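You operate a simulated robot arm through the tools that you are given. There is no shell and no other tool.

Carry out the task below with a simulated two-armed robot. There is one attempt and no reset: what you move stays moved.

JOB
Thread the pink bead, then the grey bead onto the teal post and push the white stopper down on them.
Fine: the first lies in the round box, the second on the orange-dot board; turn the box shut again.

The check looks at the end state, three seconds after you hand in, the way a careful person would. Anything else that was tipped, shoved, dropped, spilled or broken makes it a failure. A push-on lid holds only when it is set on centred and level and pressed home; a screw cap is set on level and turned clockwise until tight.

ROBOT AND FRAMES
Two 7-joint arms with fingered hands on one trunk that stands fixed in place. Base frame: the origin is at the foot of the trunk, x ahead of it, y to its left, z up; the work surface is at about z = 0.74. Lengths are in m, angles in rad, forces in N, time in s.
The left shoulder is at [0.091, 0.125, 1.047], the right one opposite. With the tool pointing down near the work surface each hand reaches from about 0.46 to 0.82 m from the base axis, measured 20 degrees to its own side. Payload 3.6 kg a hand.
The tool frame of a hand sits at the grasp point between the pads (the TCP): z along the fingers, y along the line on which they close. The tips reach 0.03 m beyond it. The gripper opens to 0.104 m; its body begins 0.035 m behind the TCP. The gripper is a hand of 4 fingers: y runs from the thumb to the fingers, the wrist lies at [-0.015, -0.104, -0.178] in the tool frame, and closing takes about 1.5 s.
Orientation is that of the tool frame in the base frame, as a unit quaternion [w, x, y, z]. With the fingers straight down and the wrist toward the robot, the tool's x, y and z point along [0, 1, 0], [1, 0, 0] and [0, 0, -1] of the base frame.

CONTROLS
- The arms move only by the tool jog_arm. It takes "left_targets", "right_targets" or both (then of equal length, played together; a hand with none holds still); each is a list of rows, each an object of numbers (a shift or turn left out is 0, a gripper value left out holds the last): "dx", "dy", "dz": the shift along the tool's x, y, z in m; "rx", "ry", "rz": the turn, a rotation vector about the tool's x, y, z in rad. In form: [{"dx": .., "dy": .., "dz": .., "rx": .., "ry": .., "rz": ..}, ...]. A call has 1 to 20 rows; each row is the pose to reach, as a shift and turn from the pose commanded when the call began, along the tool's axes at that moment. "left_hand" and "right_hand" are, for a hand that has rows, the opening, from 0 (shut) to 1 (fully open), set as the call begins (left out, the last holds). A row lasts 0.2 s, in which the tool goes at most 0.05 m and 0.15 rad; a call with a longer step from one row to the next is refused whole, and so is a gripper value outside its range. Where a pose cannot be reached the arm comes as near as it can. A force on the tool above 50 N (or 10 N above the force at the start of the call, whichever is more), or a blocked arm, ends the call early, and 0.2 s more pass. The fingers move at their own pace (about 0.072 m/s each) and stop on an object; they squeeze with about 23 N. The grip force told is the motor's: it shows also when the fingers shut on nothing. Time passes only in rows, and 0.2 s behind the last, so rows that repeat a pose let the fingers close. The reply holds the time, the measured pose of the TCP, the force on the tool along the base axes, the opening and the grip force, in the units named above and with some noise, with the torque about the TCP (base axes, N m) and any sound that the robot's microphone picked up, and new pictures: "views" is both (left out), scene, wrist or none (wrist: the cameras of the hands that moved).
- Cameras (640 x 400 px; columns grow to the right, rows downward): "scene" is now at [0.2152, -0.0035, 1.1776]; the picture's right is [-0.04, -1.00, 0.00], its down [-0.57, 0.03, -0.82] and it looks along [0.82, -0.04, -0.57] (base axes); focal length 214 px, centre (320, 200). "left" rides on the left gripper at [-0.061, -0.092, -0.13] in its tool frame; the picture's right is [-0.81, -0.27, 0.52], its down [0.53, -0.71, 0.46] and it looks along [0.24, 0.64, 0.73] (tool axes); focal length 275 px, centre (320, 200). "right" rides on the right gripper at [0.061, -0.092, -0.13] in its tool frame; the picture's right is [-0.81, 0.28, -0.52], its down [-0.53, -0.71, 0.46] and it looks along [-0.24, 0.64, 0.72] (tool axes); focal length 275 px, centre (320, 200). There is no depth. A picture from a camera that has moved, and an enlarged one, comes with that camera's place and axes in the base frame and with its lens.
- move_column(by): moves the trunk up (or, below 0, down) by that many m; the arms and the scene camera ride with it, the base frame stays. It gives what a move gives, with no picture.
- grasp_type(shape, hand): the hand has 4 fingers and takes this shape, open, in about a second: jaw (thumb against the fingers, like two jaws); tri (thumb and two fingers); tip (a fingertip pinch); poke (one finger out to press); point (the index stretched); flat (the hand flat); cup (the hand cupped); fist (a fist). The gripper value then closes the fingers along that shape, each until it touches; the sizes above hold for jaw. It gives what a move gives, with no picture.
- aim_head(pan, tilt): turns the head with the scene camera to pan (to the left, within 1.396 rad either way) and tilt (down, from -0.506 to 1.204), counted from straight ahead of the robot (the tilt from the chest, where the trunk bows). It gives what a move gives, and a new picture of the scene camera.
- zoom(camera, box): a new picture of the part [left, top, right, bottom] of that camera's present view, enlarged. The clock stands still meanwhile.
- job_done(): hands the job in; it is judged then, once.

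Nothing tells you positions but the pictures and the camera data. Unless the task says otherwise, let go and move clear before handing in.

The tools are called after "Request:" as name(argument=value, ...) on one line, values as JSON. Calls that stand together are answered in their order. jog_arm: Moves the arms, as the interface text tells. Its arguments: {"type":"object","properties":{"left_targets":{"type":"array","items":{"type":"object","properties":{"dx":{"type":"number"},"dy":{"type":"number"},"dz":{"type":"number"},"rx":{"type":"number"},"ry":{"type":"number"},"rz":{"type":"number"}}}},"left_hand":{"type":"number"},"right_targets":{"type":"array","items":{"type":"object","properties":{"dx":{"type":"number"},"dy":{"type":"number"},"dz":{"type":"number"},"rx":{"type":"number"},"ry":{"type":"number"},"rz":{"type":"number"}}}},"right_hand":{"type":"number"},"views":{"type":"string","enum":["both","scene","wrist","none"]}},"required":[]} The other tools are called the same way: move_column (by) moves the trunk up or down; grasp_type (shape, hand) gives the hand a shape; aim_head (pan, tilt) turns the head that bears the scene camera; zoom (camera, box) takes an enlarged picture of a part of a camera's view; job_done () hands the job in.

At the start:

```text
time: 0.0
left_eef_pos: [0.5235, 0.2418, 1.0242]
left_ee_rot: [0.0, 0.707, 0.707, 0.001]
left_ft_force: [-0.5, -0.2, -0.5]
left_moment: [-0.02, -0.01, 0.0]
left_finger_gap: 0.1037
left_finger_force: 0.1
left_shape: jaw
right_eef_pos: [0.4603, -0.1817, 1.1154]
right_ee_rot: [0.0, 0.706, 0.708, 0.0]
right_ft_force: [-0.1, -0.2, -0.1]
right_moment: [0.0, 0.0, 0.01]
right_finger_gap: 0.1038
right_finger_force: 0.1
right_shape: jaw
trunk travel left (down, up): [-0.275, 0.261]
head pan, tilt (commanded): [-0.045, 0.606]
```

scene: 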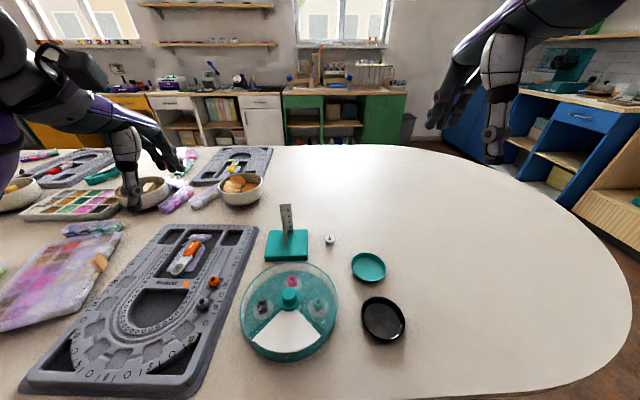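
right: 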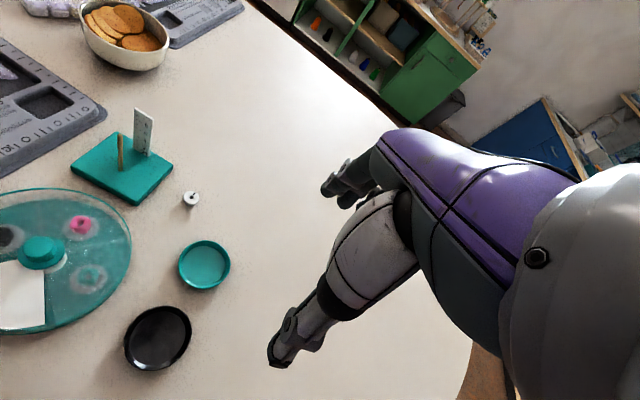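
left: 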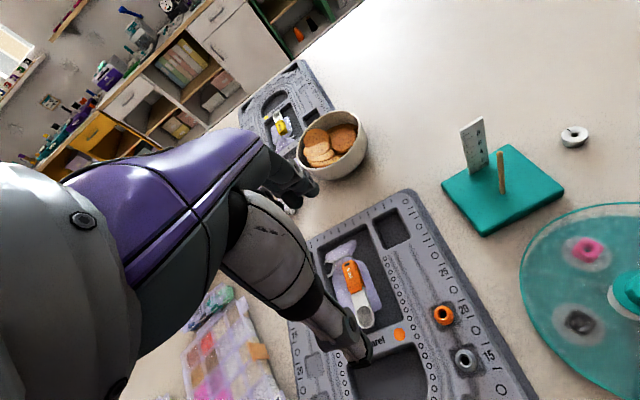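

I see a teal post stand, a round box with a turning lid, a bead board with an orange dot, and a small white stopper. First I'll look closer at each of them before moving anything.

Request:
zoom(camera="scene", box=[220, 190, 420, 370])

Request:
zoom(camera="scene", box=[120, 220, 260, 340])

Request:
zoom(camera="left", box=[380, 100, 640, 400])

Request:
zoom(camera="right", box=[0, 80, 260, 380])

```text
2.22 times, centred on (320, 280) of scene
camera zoom: at [0.2152, -0.0035, 1.1776], right [-0.04, -1.0, 0.0], down [-0.57, 0.03, -0.82], along [0.82, -0.04, -0.57], focal length 477 px, centre (320, 22)
```

zoom: 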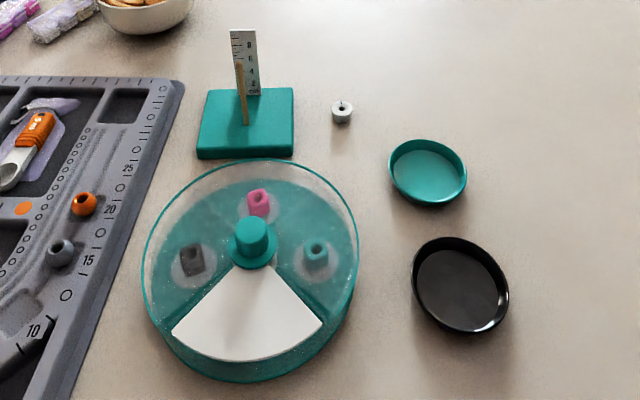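

```text
3.33 times, centred on (190, 280) of scene
camera zoom: at [0.2152, -0.0035, 1.1776], right [-0.04, -1.0, 0.0], down [-0.57, 0.03, -0.82], along [0.82, -0.04, -0.57], focal length 715 px, centre (753, -67)
```

zoom: 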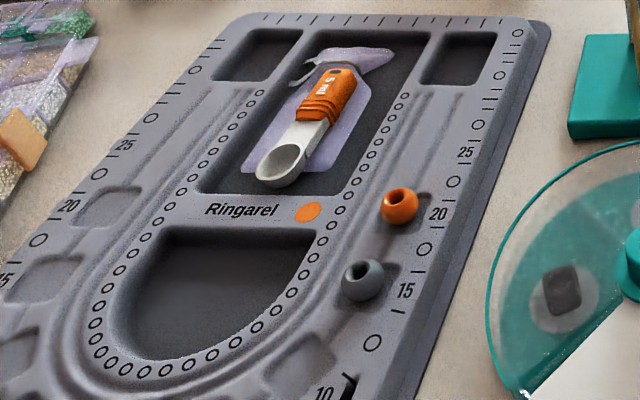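

```text
1.33 times, centred on (510, 250) of left
camera zoom: at [0.4309, 0.1809, 1.1556], right [-0.27, -0.81, -0.52], down [-0.71, 0.53, -0.46], along [0.64, 0.24, -0.73], focal length 367 px, centre (67, 133)
```

zoom: 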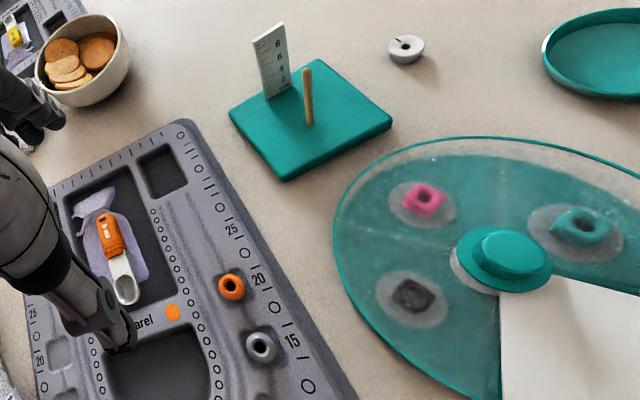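

```text
1.33 times, centred on (130, 230) of right
camera zoom: at [0.3687, -0.1192, 1.2466], right [0.28, -0.81, 0.52], down [-0.71, -0.53, -0.46], along [0.64, -0.24, -0.72], focal length 367 px, centre (573, 160)
```

zoom: 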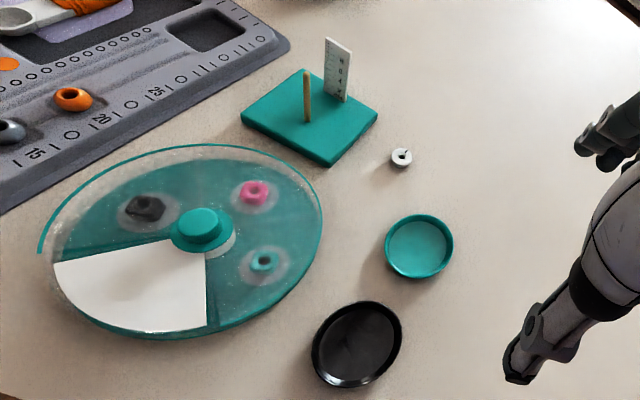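

I place the round box's knob at about [0.451, 0.044, 0.79], the post at [0.613, 0.065], the grey bead at [0.459, 0.22] and the stopper at [0.635, -0.05]. I need tighter pictures to understand the lid, so I'll zoom in harder.

Request:
zoom(camera="scene", box=[235, 255, 345, 365])

Request:
zoom(camera="right", box=[0, 180, 140, 340])

Request:
zoom(camera="scene", box=[260, 195, 350, 265])

Request:
zoom(camera="left", box=[510, 190, 640, 400])

```text
3.64 times, centred on (290, 310) of scene
camera zoom: at [0.2152, -0.0035, 1.1776], right [-0.04, -1.0, 0.0], down [-0.57, 0.03, -0.82], along [0.82, -0.04, -0.57], focal length 780 px, centre (429, -200)
```

zoom: 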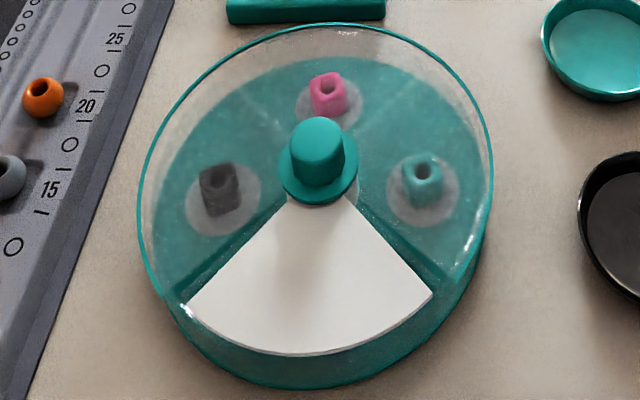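

```text
2.50 times, centred on (70, 260) of right
camera zoom: at [0.3687, -0.1192, 1.2466], right [0.28, -0.81, 0.52], down [-0.71, -0.53, -0.46], along [0.64, -0.24, -0.72], focal length 688 px, centre (945, 50)
```

zoom: 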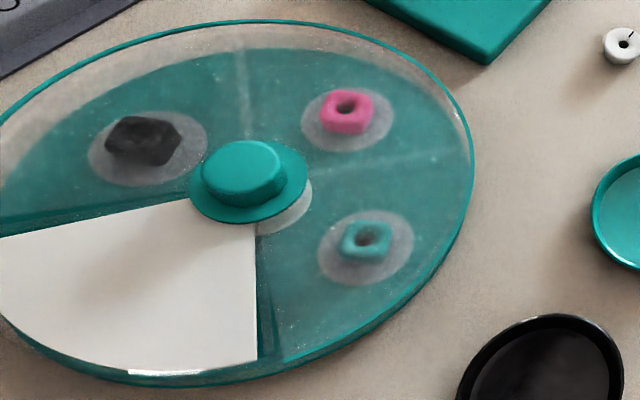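

```text
5.71 times, centred on (305, 230) of scene
camera zoom: at [0.2152, -0.0035, 1.1776], right [-0.04, -1.0, 0.0], down [-0.57, 0.03, -0.82], along [0.82, -0.04, -0.57], focal length 1226 px, centre (406, 29)
```

zoom: 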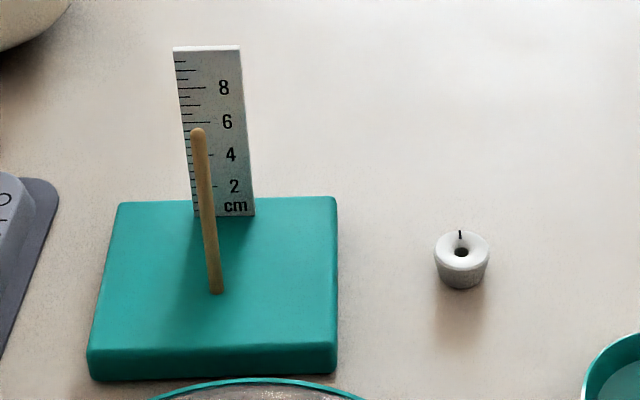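

```text
1.90 times, centred on (575, 295) of left
camera zoom: at [0.4309, 0.1809, 1.1556], right [-0.27, -0.81, -0.52], down [-0.71, 0.53, -0.46], along [0.64, 0.24, -0.73], focal length 524 px, centre (-166, 19)
```

zoom: 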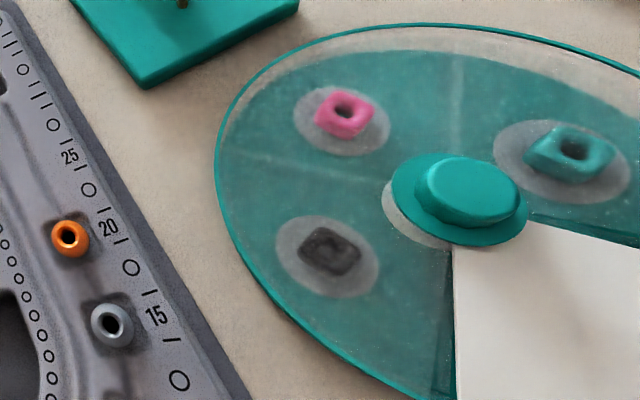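

The lid is a clear disc with a wedge opening that now sits over a white blank, with the pink bead's compartment on the far side (+x), so it needs about a half turn. I'll check how the hands look in a fingertip pinch before going near anything.

Request:
grasp_type(shape="tip", hand="left")

Request:
zoom(camera="left", box=[160, 80, 460, 400])

Request:
zoom(camera="scene", box=[80, 100, 220, 220])

Request:
zoom(camera="right", box=[220, 100, 560, 400])

```text
time: 0.9
left_eef_pos: [0.5227, 0.2423, 1.0241]
left_ee_rot: [0.0, 0.707, 0.707, 0.0]
left_ft_force: [0.7, -0.7, -0.3]
left_moment: [0.04, 0.0, 0.01]
left_finger_gap: 0.1037
left_finger_force: 0.1
left_shape: tip
right_eef_pos: [0.4592, -0.1823, 1.115]
right_ee_rot: [0.0, 0.708, 0.707, 0.0]
right_ft_force: [-0.4, 0.1, 0.1]
right_moment: [-0.02, 0.0, -0.02]
right_finger_gap: 0.1039
right_finger_force: 0.2
right_shape: jaw
trunk travel left (down, up): [-0.275, 0.261]
head pan, tilt (commanded): [-0.045, 0.606]
```

```text
1.25 times, centred on (310, 240) of left
camera zoom: at [0.4309, 0.1809, 1.1556], right [-0.27, -0.81, -0.52], down [-0.71, 0.53, -0.46], along [0.64, 0.24, -0.73], focal length 344 px, centre (332, 150)
```

zoom: 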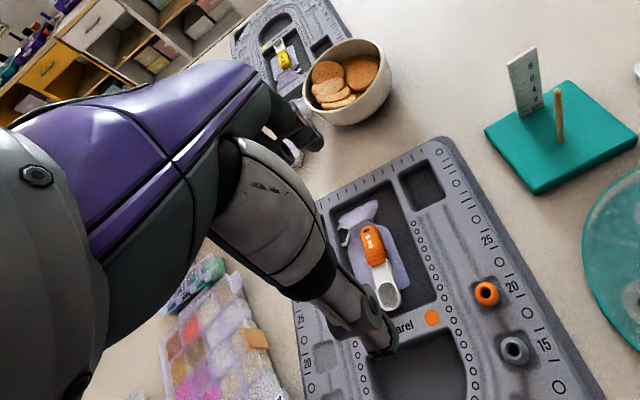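

```text
3.33 times, centred on (150, 160) of scene
camera zoom: at [0.2152, -0.0035, 1.1776], right [-0.04, -1.0, 0.0], down [-0.57, 0.03, -0.82], along [0.82, -0.04, -0.57], focal length 715 px, centre (887, 333)
```

zoom: 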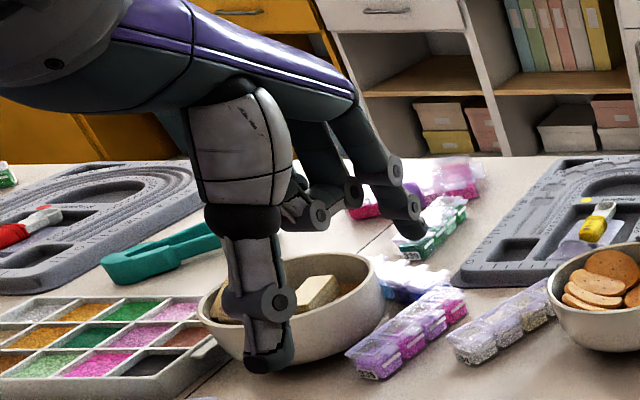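

```text
1.33 times, centred on (390, 250) of right
camera zoom: at [0.3687, -0.1192, 1.2466], right [0.27, -0.81, 0.52], down [-0.71, -0.53, -0.46], along [0.64, -0.24, -0.72], focal length 367 px, centre (227, 133)
```

zoom: 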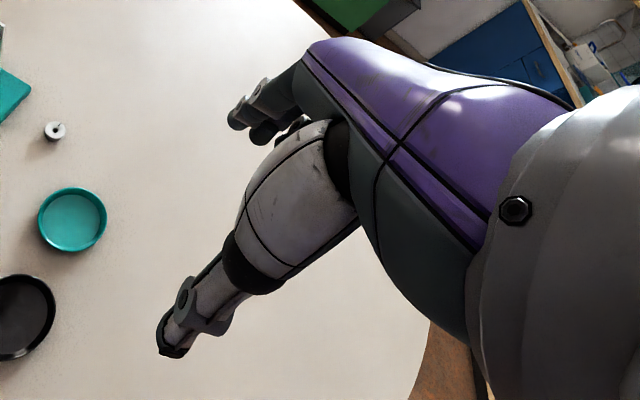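

The hand is a thumb with fingers, seen in the wrist camera with the thumb low in the picture. I'll shut the tip shape in the empty air to see where the fingertips meet.

Request:
jog_arm(left_targets=[{}, {}, {}, {}, {}, {}, {}, {}], left_hand=0, views="none")

Request:
zoom(camera="left", box=[160, 80, 460, 400])

Request:
zoom(camera="scene", box=[80, 100, 220, 220])

```text
time: 2.7
left_eef_pos: [0.5237, 0.2424, 1.0242]
left_ee_rot: [-0.001, 0.706, 0.708, 0.0]
left_ft_force: [0.9, -0.5, -0.3]
left_moment: [0.0, 0.0, -0.01]
left_finger_gap: 0.0
left_finger_force: 22.9
left_shape: tip
right_eef_pos: [0.4604, -0.1821, 1.1158]
right_ee_rot: [0.0, 0.707, 0.707, 0.0]
right_ft_force: [-0.1, -0.2, 0.2]
right_moment: [-0.01, -0.01, 0.01]
right_finger_gap: 0.1038
right_finger_force: 0.0
right_shape: jaw
trunk travel left (down, up): [-0.275, 0.261]
head pan, tilt (commanded): [-0.045, 0.606]
```

```text
1.25 times, centred on (310, 240) of left
camera zoom: at [0.4309, 0.1809, 1.1556], right [-0.27, -0.81, -0.52], down [-0.71, 0.53, -0.46], along [0.64, 0.24, -0.73], focal length 344 px, centre (332, 150)
```

zoom: 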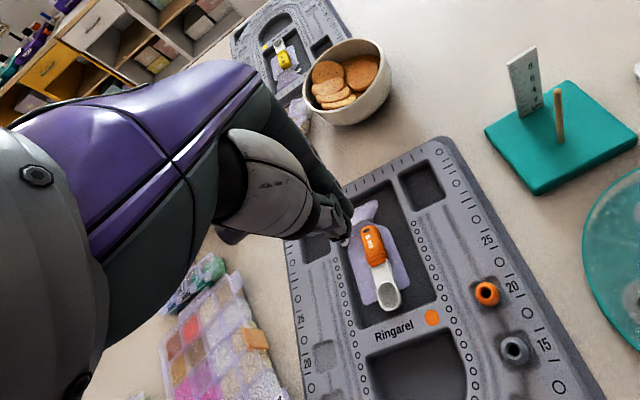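

```text
3.33 times, centred on (150, 160) of scene
camera zoom: at [0.2152, -0.0035, 1.1776], right [-0.04, -1.0, 0.0], down [-0.57, 0.03, -0.82], along [0.82, -0.04, -0.57], focal length 715 px, centre (887, 333)
```

zoom: 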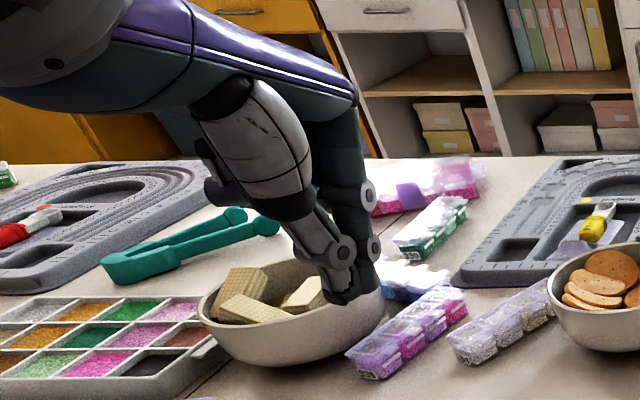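

In tip shape the fingertips meet about 0.03 m below the tool point, as told. Now I'll put the left hand in tri shape and hover high over the knob to test the reach and get a close look at the box.

Request:
grasp_type(shape="tri", hand="left")

Request:
jog_arm(left_targets=[{"dx": -0.033, "dy": -0.012, "dz": 0.007}, {"dx": -0.066, "dy": -0.024, "dz": 0.014}, {"dx": -0.099, "dy": -0.036, "dz": 0.021}, {"dx": -0.132, "dy": -0.048, "dz": 0.028}, {"dx": -0.165, "dy": -0.06, "dz": 0.035}, {"dx": -0.198, "dy": -0.0727, "dz": 0.044}, {"dx": -0.198, "dy": -0.0727, "dz": 0.044}], left_hand=1, views="both")

```text
time: 3.6
left_eef_pos: [0.5232, 0.2415, 1.0229]
left_ee_rot: [0.0, 0.706, 0.708, 0.0]
left_ft_force: [-0.4, 0.0, 0.5]
left_moment: [-0.02, 0.0, 0.01]
left_finger_gap: 0.1037
left_finger_force: 0.0
left_shape: tri
right_eef_pos: [0.461, -0.1816, 1.1143]
right_ee_rot: [0.0, 0.707, 0.707, 0.0]
right_ft_force: [-0.2, 0.6, 1.4]
right_moment: [0.0, 0.0, 0.02]
right_finger_gap: 0.1035
right_finger_force: 0.1
right_shape: jaw
trunk travel left (down, up): [-0.275, 0.261]
head pan, tilt (commanded): [-0.045, 0.606]
```

```text
time: 5.2
left_eef_pos: [0.45, 0.0443, 0.9813]
left_ee_rot: [-0.001, 0.706, 0.708, 0.0]
left_ft_force: [-0.4, -0.2, -0.4]
left_moment: [-0.01, 0.0, 0.0]
left_finger_gap: 0.1038
left_finger_force: 0.0
left_shape: tri
right_eef_pos: [0.4611, -0.1822, 1.1154]
right_ee_rot: [0.0, 0.707, 0.707, 0.0]
right_ft_force: [-0.6, 0.1, -0.9]
right_moment: [-0.01, 0.01, 0.03]
right_finger_gap: 0.1038
right_finger_force: 0.0
right_shape: jaw
trunk travel left (down, up): [-0.275, 0.261]
head pan, tilt (commanded): [-0.045, 0.606]
camera scene: at [0.2152, -0.0033, 1.1776], right [-0.04, -1.0, 0.0], down [-0.57, 0.03, -0.82], along [0.82, -0.04, -0.57], focal length 214 px, centre (320, 200)
camera left: at [0.358, -0.0173, 1.112], right [-0.27, -0.81, -0.52], down [-0.71, 0.53, -0.46], along [0.64, 0.24, -0.73], focal length 275 px, centre (320, 200)
```

scene: 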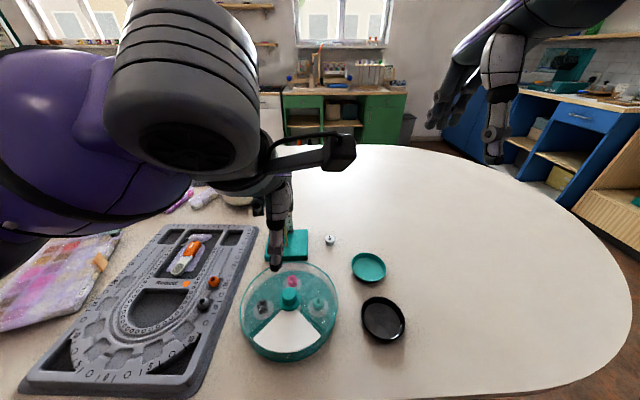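
left: 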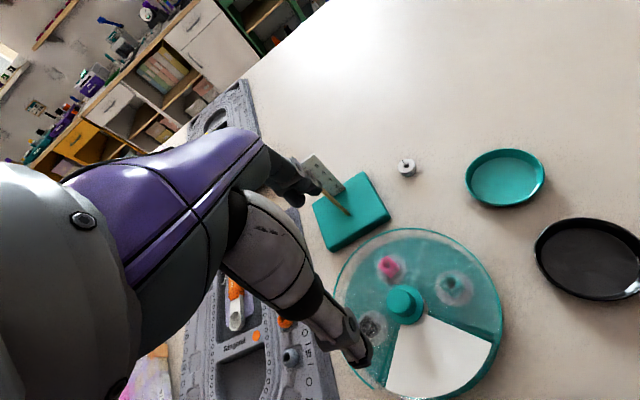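

The left hand reaches the hover over the knob well. I'll zoom from this new viewpoint to pin down the knob and bead positions.

Request:
zoom(camera="left", box=[320, 210, 520, 400])

Request:
zoom(camera="left", box=[290, 140, 430, 260])

Request:
zoom(camera="right", box=[0, 100, 240, 340])

```text
2.11 times, centred on (420, 305) of left
camera zoom: at [0.358, -0.0173, 1.112], right [-0.27, -0.81, -0.52], down [-0.71, 0.53, -0.46], along [0.64, 0.24, -0.73], focal length 580 px, centre (110, -21)
```

zoom: 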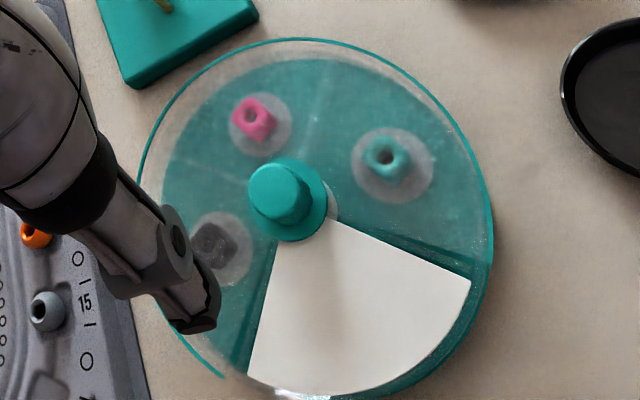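

```text
3.33 times, centred on (360, 200) of left
camera zoom: at [0.358, -0.0173, 1.112], right [-0.27, -0.81, -0.52], down [-0.71, 0.53, -0.46], along [0.64, 0.24, -0.73], focal length 918 px, centre (187, 200)
```

zoom: 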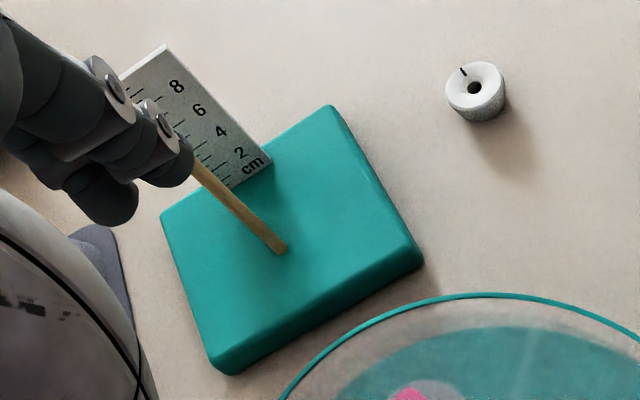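

```text
1.67 times, centred on (120, 220) of right
camera zoom: at [0.3687, -0.119, 1.2466], right [0.28, -0.81, 0.52], down [-0.71, -0.53, -0.46], along [0.64, -0.24, -0.72], focal length 459 px, centre (653, 167)
```

zoom: 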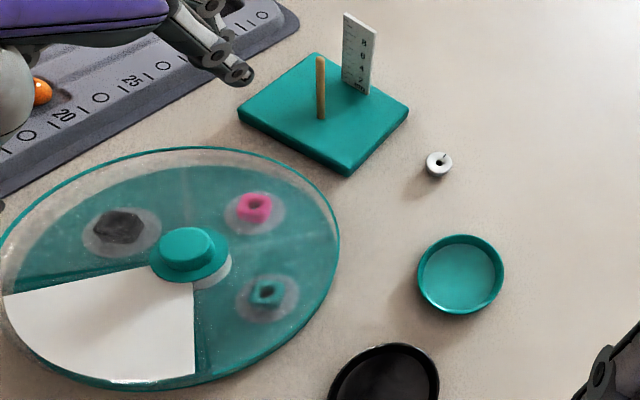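

The knob top is at about [0.451, 0.044, 0.792] from two views that agree. I'll lower to a safe hover above the knob and test how far the left wrist can turn there in each direction.

Request:
jog_arm(left_targets=[{"dz": 0.04, "rz": 0.13}, {"dz": 0.08, "rz": 0.26}, {"dz": 0.1, "rz": 0.4}, {"dz": 0.11, "rz": 0.54}, {"dz": 0.11, "rz": 0.68}, {"dz": 0.11, "rz": 0.82}, {"dz": 0.11, "rz": 0.96}, {"dz": 0.11, "rz": 1.1}, {"dz": 0.11, "rz": 1.24}, {"dz": 0.11, "rz": 1.38}, {"dz": 0.11, "rz": 1.5}, {"dz": 0.11, "rz": 1.57}, {"dz": 0.11, "rz": 1.57}], left_hand=0.6, views="both")

```text
time: 8.0
left_eef_pos: [0.4512, 0.0446, 0.8701]
left_ee_rot: [0.0, 1.0, 0.0, 0.0]
left_ft_force: [-0.5, -0.4, 0.5]
left_moment: [0.02, 0.02, 0.02]
left_finger_gap: 0.0627
left_finger_force: 0.0
left_shape: tri
right_eef_pos: [0.4611, -0.1825, 1.1154]
right_ee_rot: [0.0, 0.707, 0.707, 0.0]
right_ft_force: [0.3, 0.3, -0.6]
right_moment: [0.02, -0.03, 0.01]
right_finger_gap: 0.1037
right_finger_force: 0.1
right_shape: jaw
trunk travel left (down, up): [-0.275, 0.261]
head pan, tilt (commanded): [-0.045, 0.606]
camera scene: at [0.2152, -0.0035, 1.1776], right [-0.04, -1.0, 0.0], down [-0.57, 0.03, -0.82], along [0.82, -0.04, -0.57], focal length 214 px, centre (320, 200)
camera left: at [0.3888, 0.1359, 1.0015], right [-0.81, 0.27, -0.52], down [0.53, 0.71, -0.46], along [0.24, -0.65, -0.72], focal length 275 px, centre (320, 200)
```

scene: 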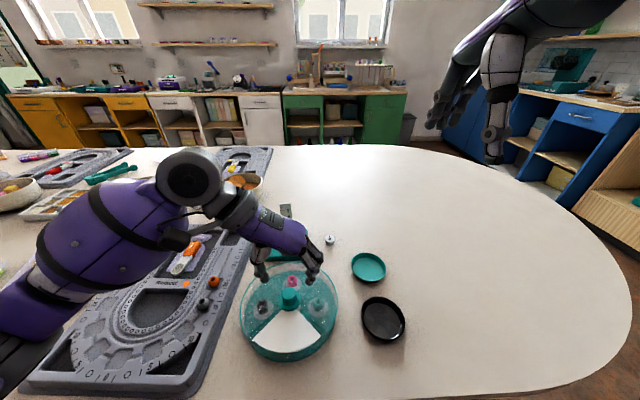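
left: 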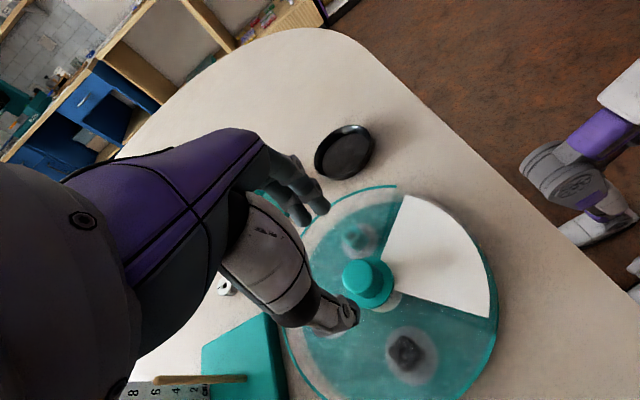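

A quarter turn to the left-side wrist pose is fully reachable. I'll test further in the same direction, staying at this hover.

Request:
jog_arm(left_targets=[{"rz": 0.14}, {"rz": 0.28}, {"rz": 0.42}, {"rz": 0.56}, {"rz": 0.7}, {"rz": 0.84}, {"rz": 0.98}, {"rz": 0.98}], views="scene")

```text
time: 9.8
left_eef_pos: [0.4497, 0.043, 0.8704]
left_ee_rot: [0.0, 0.882, -0.471, 0.0]
left_ft_force: [-0.7, -0.7, 0.1]
left_moment: [-0.02, 0.01, -0.02]
left_finger_gap: 0.063
left_finger_force: 0.1
left_shape: tri
right_eef_pos: [0.4605, -0.1822, 1.1153]
right_ee_rot: [0.0, 0.706, 0.708, 0.0]
right_ft_force: [-0.2, -0.6, 0.6]
right_moment: [-0.03, 0.0, -0.01]
right_finger_gap: 0.1036
right_finger_force: 0.1
right_shape: jaw
trunk travel left (down, up): [-0.275, 0.261]
head pan, tilt (commanded): [-0.045, 0.606]
camera scene: at [0.2152, -0.0035, 1.1776], right [-0.04, -1.0, 0.0], down [-0.57, 0.03, -0.82], along [0.82, -0.04, -0.57], focal length 214 px, centre (320, 200)
```

scene: 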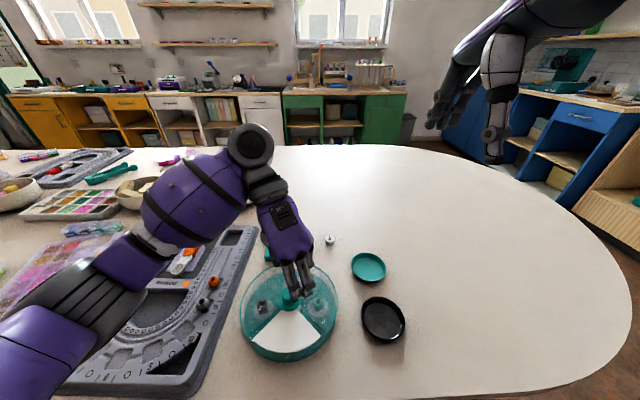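

That also works, so the left wrist has a very wide turning range here. I'll probe a little further to see whether a half turn fits in one sweep.

Request:
jog_arm(left_targets=[{"rz": 0.14}, {"rz": 0.28}, {"rz": 0.42}, {"rz": 0.56}, {"rz": 0.6}, {"rz": 0.6}], views="scene")

```text
time: 11.2
left_eef_pos: [0.4494, 0.0437, 0.872]
left_ee_rot: [0.0, -0.704, 0.71, 0.001]
left_ft_force: [-0.5, -0.1, 0.5]
left_moment: [0.0, -0.04, -0.02]
left_finger_gap: 0.0629
left_finger_force: 0.1
left_shape: tri
right_eef_pos: [0.461, -0.1815, 1.1147]
right_ee_rot: [0.0, 0.707, 0.707, 0.0]
right_ft_force: [0.1, -0.3, 0.0]
right_moment: [0.03, -0.04, 0.0]
right_finger_gap: 0.1039
right_finger_force: 0.0
right_shape: jaw
trunk travel left (down, up): [-0.275, 0.261]
head pan, tilt (commanded): [-0.045, 0.606]
camera scene: at [0.2152, -0.0035, 1.1776], right [-0.04, -1.0, 0.0], down [-0.57, 0.03, -0.82], along [0.82, -0.04, -0.57], focal length 214 px, centre (320, 200)
```

scene: 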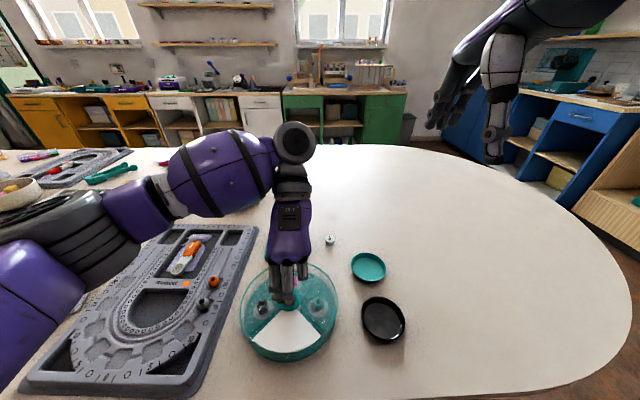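

The half turn fits in one sweep: the wrist now points away from the robot. I'll lower the fingers around the knob (tips to about z = 0.777) with the fingers still apart, and check.

Request:
jog_arm(left_targets=[{"dz": 0.02}, {"dz": 0.04}, {"dz": 0.055}, {"dz": 0.064}, {"dz": 0.064}], views="both")

Request:
zoom(camera="scene", box=[230, 220, 350, 340])

Request:
zoom(camera="left", box=[220, 160, 420, 340])

```text
time: 12.4
left_eef_pos: [0.4496, 0.0436, 0.8078]
left_ee_rot: [0.0, -0.704, 0.71, -0.001]
left_ft_force: [-0.6, 0.3, 18.5]
left_moment: [0.08, -0.82, 0.02]
left_finger_gap: 0.0624
left_finger_force: 0.1
left_shape: tri
right_eef_pos: [0.4591, -0.1828, 1.1148]
right_ee_rot: [0.001, 0.707, 0.707, 0.001]
right_ft_force: [0.1, -0.3, 0.2]
right_moment: [0.01, 0.01, -0.01]
right_finger_gap: 0.1035
right_finger_force: 0.0
right_shape: jaw
trunk travel left (down, up): [-0.275, 0.261]
head pan, tilt (commanded): [-0.045, 0.606]
camera scene: at [0.214, -0.0036, 1.178], right [-0.04, -1.0, 0.0], down [-0.57, 0.03, -0.82], along [0.82, -0.04, -0.57], focal length 214 px, centre (320, 200)
camera left: at [0.5414, 0.1044, 0.939], right [0.28, 0.81, -0.52], down [0.71, -0.54, -0.45], along [-0.65, -0.24, -0.73], focal length 275 px, centre (320, 200)
```

scene: 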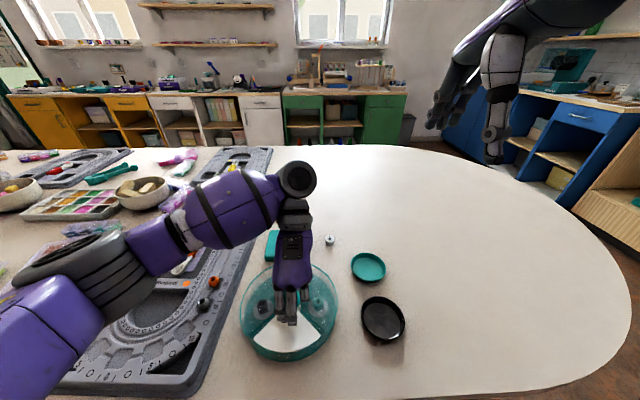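
left: 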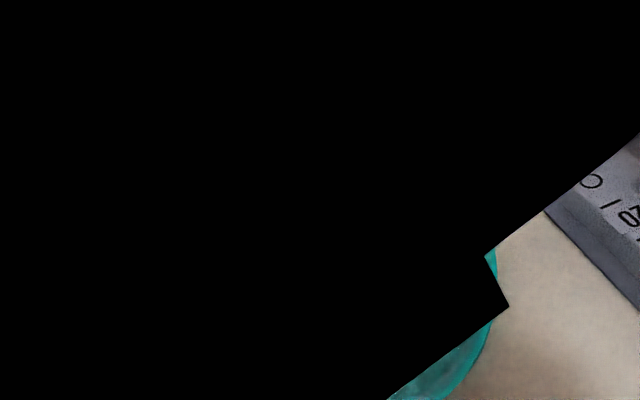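

```text
3.33 times, centred on (290, 280) of scene
camera zoom: at [0.214, -0.0036, 1.178], right [-0.04, -1.0, 0.0], down [-0.57, 0.03, -0.82], along [0.82, -0.04, -0.57], focal length 715 px, centre (420, -67)
```

zoom: 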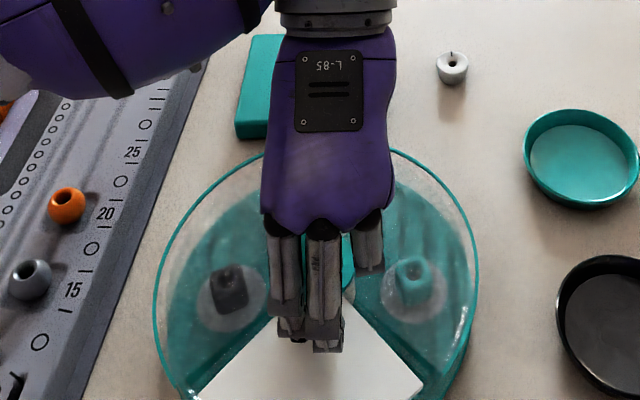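

```text
2.22 times, centred on (320, 250) of left
camera zoom: at [0.5414, 0.1044, 0.939], right [0.28, 0.81, -0.52], down [0.71, -0.54, -0.45], along [-0.65, -0.24, -0.73], focal length 612 px, centre (320, 89)
```

zoom: 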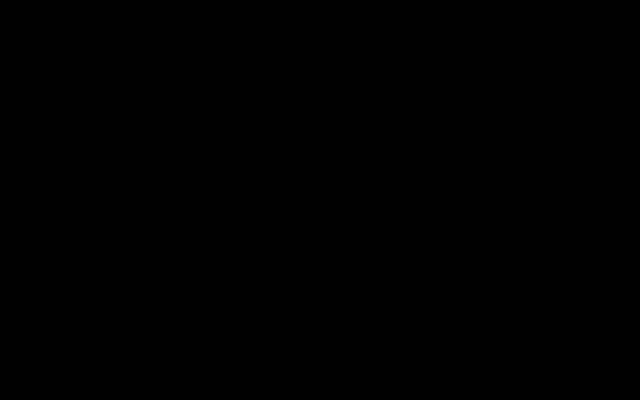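

The thumb side is pressing on the lid (18 N up, about 4 cm ahead of the tool point), so I'm slightly too low. I'll back up a few millimetres right away.

Request:
jog_arm(left_targets=[{"dz": -0.004}, {"dz": -0.007}, {"dz": -0.007}], views="none")

Request:
zoom(camera="scene", box=[260, 250, 330, 330])

Request:
zoom(camera="right", box=[0, 80, 240, 340])

```text
time: 13.2
left_eef_pos: [0.4507, 0.0427, 0.8131]
left_ee_rot: [-0.001, -0.705, 0.709, 0.0]
left_ft_force: [-0.5, 0.8, 1.0]
left_moment: [-0.02, 0.0, 0.0]
left_finger_gap: 0.0627
left_finger_force: 0.0
left_shape: tri
right_eef_pos: [0.4601, -0.1811, 1.1148]
right_ee_rot: [0.0, 0.707, 0.708, -0.001]
right_ft_force: [0.2, -0.2, 0.0]
right_moment: [0.01, 0.02, -0.01]
right_finger_gap: 0.1035
right_finger_force: 0.0
right_shape: jaw
trunk travel left (down, up): [-0.275, 0.261]
head pan, tilt (commanded): [-0.045, 0.606]
```

```text
5.00 times, centred on (295, 290) of scene
camera zoom: at [0.2153, -0.0035, 1.1775], right [-0.04, -1.0, 0.0], down [-0.57, 0.03, -0.82], along [0.82, -0.04, -0.57], focal length 1072 px, centre (445, -250)
```

zoom: 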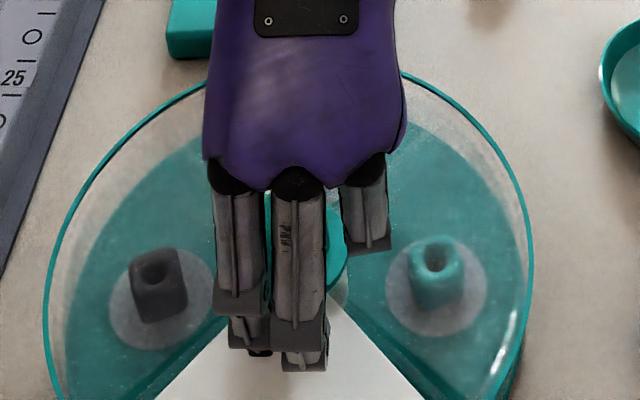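

```text
1.54 times, centred on (120, 210) of right
camera zoom: at [0.3688, -0.1192, 1.2465], right [0.28, -0.81, 0.52], down [-0.71, -0.53, -0.46], along [0.64, -0.24, -0.72], focal length 424 px, centre (628, 185)
```

zoom: 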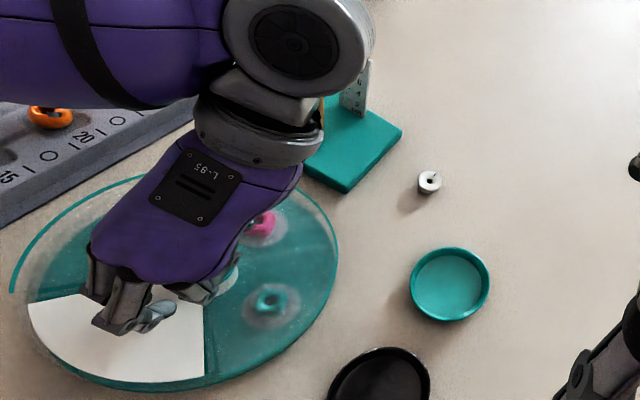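

Contact is released now (about 1 N). Before closing I want to verify how the fingers sit around the knob from the right hand's camera.

Request:
zoom(camera="right", box=[20, 160, 120, 240])

Request:
zoom(camera="left", box=[0, 0, 640, 400])

```text
5.00 times, centred on (70, 200) of right
camera zoom: at [0.3688, -0.1192, 1.2465], right [0.28, -0.81, 0.52], down [-0.71, -0.53, -0.46], along [0.64, -0.24, -0.72], focal length 1376 px, centre (1570, 200)
```

zoom: 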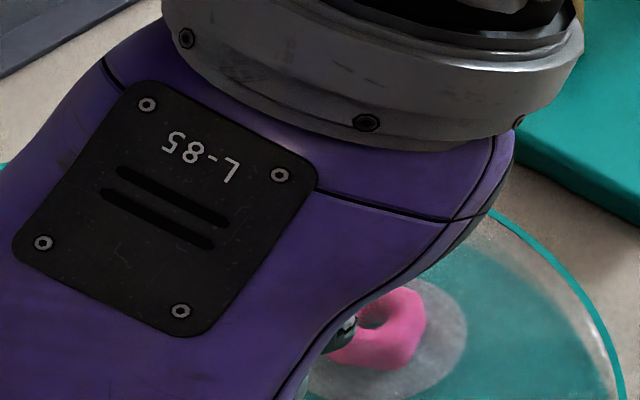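

```text
1.00 times, centred on (320, 200) of left (not enlarged: the box is as wide or as high as the picture)
camera zoom: at [0.5422, 0.1045, 0.9441], right [0.28, 0.81, -0.52], down [0.71, -0.54, -0.46], along [-0.65, -0.24, -0.72], focal length 275 px, centre (320, 200)
```

zoom: 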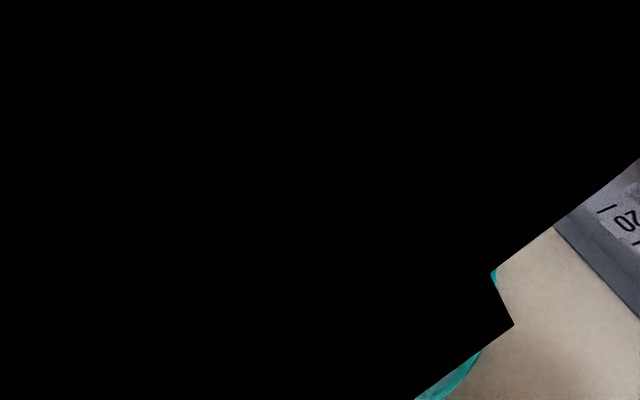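

The forearm blocks the wrist camera in this pose, and I don't want to close blind. I'll lift, swing back a quarter turn where both cameras see the fingers, and study the closed tri and jaw shapes above the knob.

Request:
jog_arm(left_targets=[{"dz": -0.03}, {"dz": -0.06, "rz": -0.1}, {"dz": -0.07, "rz": -0.24}, {"dz": -0.07, "rz": -0.38}, {"dz": -0.07, "rz": -0.52}, {"dz": -0.07, "rz": -0.66}, {"dz": -0.07, "rz": -0.8}, {"dz": -0.07, "rz": -0.94}, {"dz": -0.07, "rz": -1.08}, {"dz": -0.07, "rz": -1.22}, {"dz": -0.07, "rz": -1.36}, {"dz": -0.07, "rz": -1.5}, {"dz": -0.07, "rz": -1.58}, {"dz": -0.07, "rz": -1.58}, {"dz": -0.07, "rz": -1.58}, {"dz": -0.07, "rz": -1.58}], left_hand=0.27, views="none")

Request:
zoom(camera="scene", box=[220, 190, 360, 330])

Request:
zoom(camera="left", box=[220, 120, 500, 400])

```text
time: 16.6
left_eef_pos: [0.4494, 0.0441, 0.8828]
left_ee_rot: [0.0, 1.0, 0.001, -0.001]
left_ft_force: [-0.1, 0.0, -0.1]
left_moment: [0.01, 0.0, 0.01]
left_finger_gap: 0.0281
left_finger_force: 0.0
left_shape: tri
right_eef_pos: [0.4603, -0.1819, 1.1146]
right_ee_rot: [0.0, 0.707, 0.707, -0.001]
right_ft_force: [0.1, 0.9, 0.7]
right_moment: [-0.01, 0.0, 0.0]
right_finger_gap: 0.1034
right_finger_force: 0.1
right_shape: jaw
trunk travel left (down, up): [-0.275, 0.261]
head pan, tilt (commanded): [-0.045, 0.606]
```

```text
2.86 times, centred on (290, 260) of scene
camera zoom: at [0.2152, -0.0035, 1.1776], right [-0.04, -1.0, 0.0], down [-0.57, 0.03, -0.82], along [0.82, -0.04, -0.57], focal length 613 px, centre (406, 29)
```

zoom: 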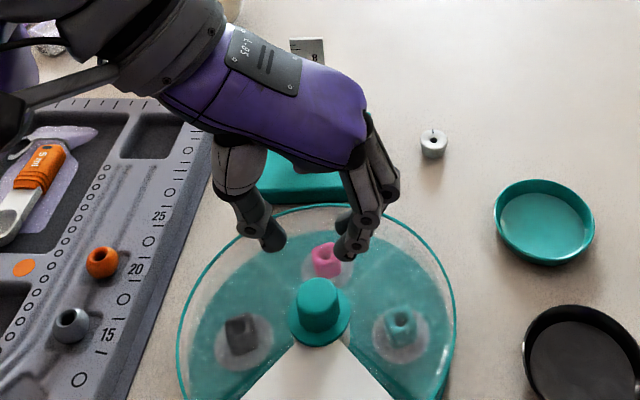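

```text
1.43 times, centred on (360, 260) of left
camera zoom: at [0.3883, 0.1357, 1.0148], right [-0.81, 0.27, -0.52], down [0.53, 0.71, -0.46], along [0.24, -0.64, -0.72], focal length 393 px, centre (263, 114)
```

zoom: 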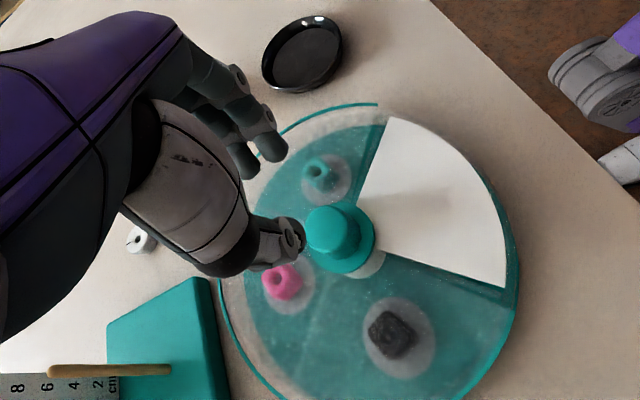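

The tri fingers close symmetrically about the tool point, so centring on the knob axis is right. I'll open a bit, lower to just above the lid at this well-visible quarter-turn pose, and look.

Request:
jog_arm(left_targets=[{}, {}, {"dz": 0.03}, {"dz": 0.055}, {"dz": 0.068}, {"dz": 0.068}], left_hand=0.55, views="none")

Request:
zoom(camera="scene", box=[240, 220, 340, 330])

Request:
zoom(camera="left", box=[220, 120, 500, 400])

```text
time: 18.0
left_eef_pos: [0.4524, 0.0444, 0.8159]
left_ee_rot: [0.0, 1.0, 0.0, 0.0]
left_ft_force: [0.6, -0.5, 0.5]
left_moment: [-0.02, 0.0, -0.03]
left_finger_gap: 0.0567
left_finger_force: 0.1
left_shape: tri
right_eef_pos: [0.4607, -0.1824, 1.115]
right_ee_rot: [0.0, 0.707, 0.707, 0.0]
right_ft_force: [0.9, -0.1, -0.4]
right_moment: [-0.01, -0.03, 0.02]
right_finger_gap: 0.1034
right_finger_force: 0.1
right_shape: jaw
trunk travel left (down, up): [-0.275, 0.261]
head pan, tilt (commanded): [-0.045, 0.606]
```

```text
3.64 times, centred on (290, 275) of scene
camera zoom: at [0.2152, -0.0035, 1.1776], right [-0.04, -1.0, 0.0], down [-0.57, 0.03, -0.82], along [0.82, -0.04, -0.57], focal length 780 px, centre (429, -73)
```

zoom: 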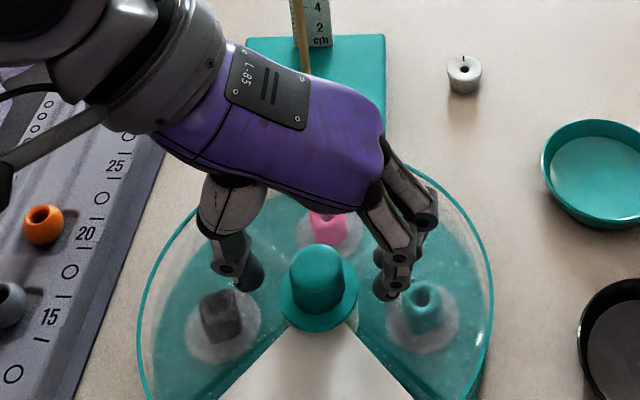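

```text
1.43 times, centred on (360, 260) of left
camera zoom: at [0.3887, 0.1361, 0.9466], right [-0.81, 0.27, -0.52], down [0.53, 0.71, -0.46], along [0.24, -0.64, -0.72], focal length 393 px, centre (263, 114)
```

zoom: 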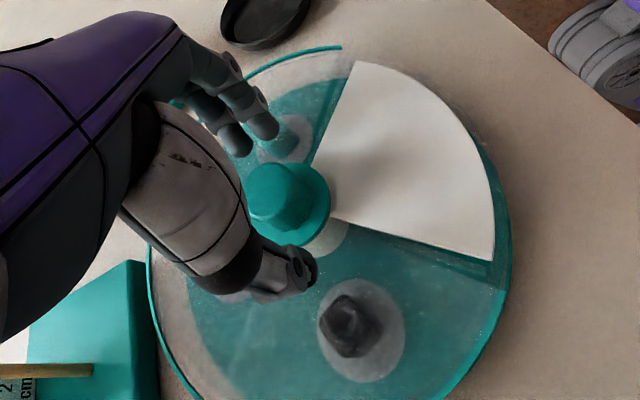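

The thumb and two fingers straddle the knob evenly in both views. Closing on the knob now.

Request:
jog_arm(left_targets=[{}, {}, {}, {}, {}, {}], left_hand=0, views="none")

Request:
zoom(camera="scene", box=[235, 255, 345, 365])

Request:
zoom(camera="left", box=[220, 120, 500, 400])

```text
time: 19.4
left_eef_pos: [0.4498, 0.0435, 0.8153]
left_ee_rot: [0.0, 1.0, 0.0, -0.001]
left_ft_force: [-0.1, 0.6, 0.5]
left_moment: [0.0, 0.01, -0.01]
left_finger_gap: 0.0199
left_finger_force: 22.9
left_shape: tri
right_eef_pos: [0.4606, -0.1818, 1.1163]
right_ee_rot: [0.0, 0.707, 0.707, 0.0]
right_ft_force: [-0.5, 0.1, 0.0]
right_moment: [-0.03, -0.01, -0.02]
right_finger_gap: 0.1036
right_finger_force: 0.1
right_shape: jaw
trunk travel left (down, up): [-0.275, 0.261]
head pan, tilt (commanded): [-0.045, 0.606]
```

```text
3.64 times, centred on (290, 310) of scene
camera zoom: at [0.2153, -0.0034, 1.1776], right [-0.04, -1.0, 0.0], down [-0.57, 0.03, -0.82], along [0.82, -0.04, -0.57], focal length 780 px, centre (429, -200)
```

zoom: 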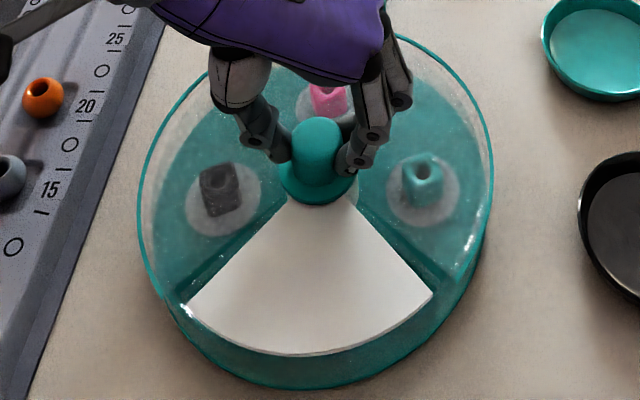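

```text
1.43 times, centred on (360, 260) of left
camera zoom: at [0.3888, 0.1363, 0.9467], right [-0.81, 0.27, -0.52], down [0.53, 0.71, -0.46], along [0.24, -0.64, -0.72], focal length 393 px, centre (263, 114)
```

zoom: 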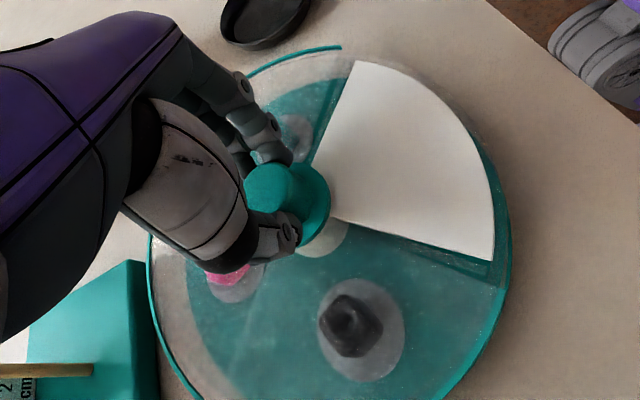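

The grip is centred and the box has not moved. I'll turn a small amount counter-clockwise and check that only the lid turns.

Request:
jog_arm(left_targets=[{"rz": -0.1}, {"rz": -0.2}, {"rz": -0.3}, {"rz": -0.4}, {"rz": -0.4}], views="none")

Request:
zoom(camera="scene", box=[235, 255, 345, 365])

Request:
zoom(camera="left", box=[220, 120, 500, 400])

```text
time: 20.6
left_eef_pos: [0.4494, 0.0445, 0.8154]
left_ee_rot: [0.0, 0.98, 0.201, -0.002]
left_ft_force: [-0.3, 1.5, 0.4]
left_moment: [0.03, 0.02, -0.02]
left_finger_gap: 0.0199
left_finger_force: 22.6
left_shape: tri
right_eef_pos: [0.4604, -0.1825, 1.1149]
right_ee_rot: [0.0, 0.707, 0.707, 0.001]
right_ft_force: [-0.7, 0.2, 0.1]
right_moment: [-0.02, -0.01, -0.01]
right_finger_gap: 0.1035
right_finger_force: 0.0
right_shape: jaw
trunk travel left (down, up): [-0.275, 0.261]
head pan, tilt (commanded): [-0.045, 0.606]
```

```text
3.64 times, centred on (290, 310) of scene
camera zoom: at [0.2153, -0.0033, 1.1776], right [-0.04, -1.0, 0.0], down [-0.57, 0.03, -0.82], along [0.82, -0.04, -0.57], focal length 780 px, centre (429, -200)
```

zoom: 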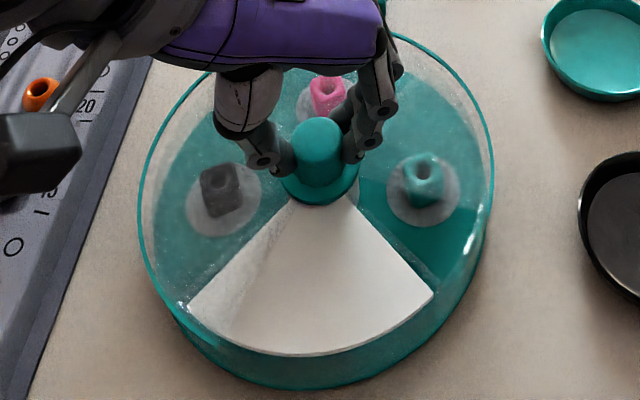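

```text
1.43 times, centred on (360, 260) of left
camera zoom: at [0.3579, 0.1048, 0.9467], right [-0.85, -0.07, -0.52], down [0.21, 0.86, -0.46], along [0.48, -0.5, -0.72], focal length 393 px, centre (263, 114)
```

zoom: 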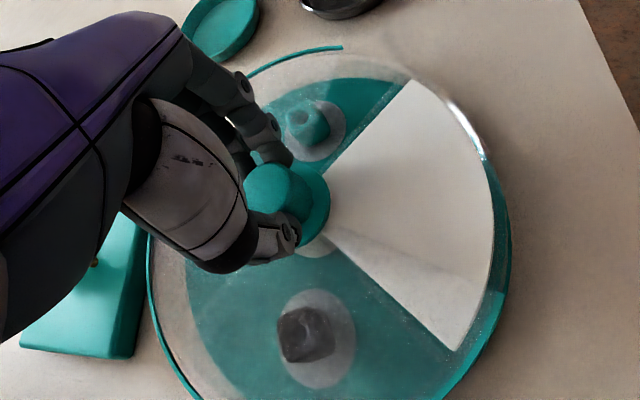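

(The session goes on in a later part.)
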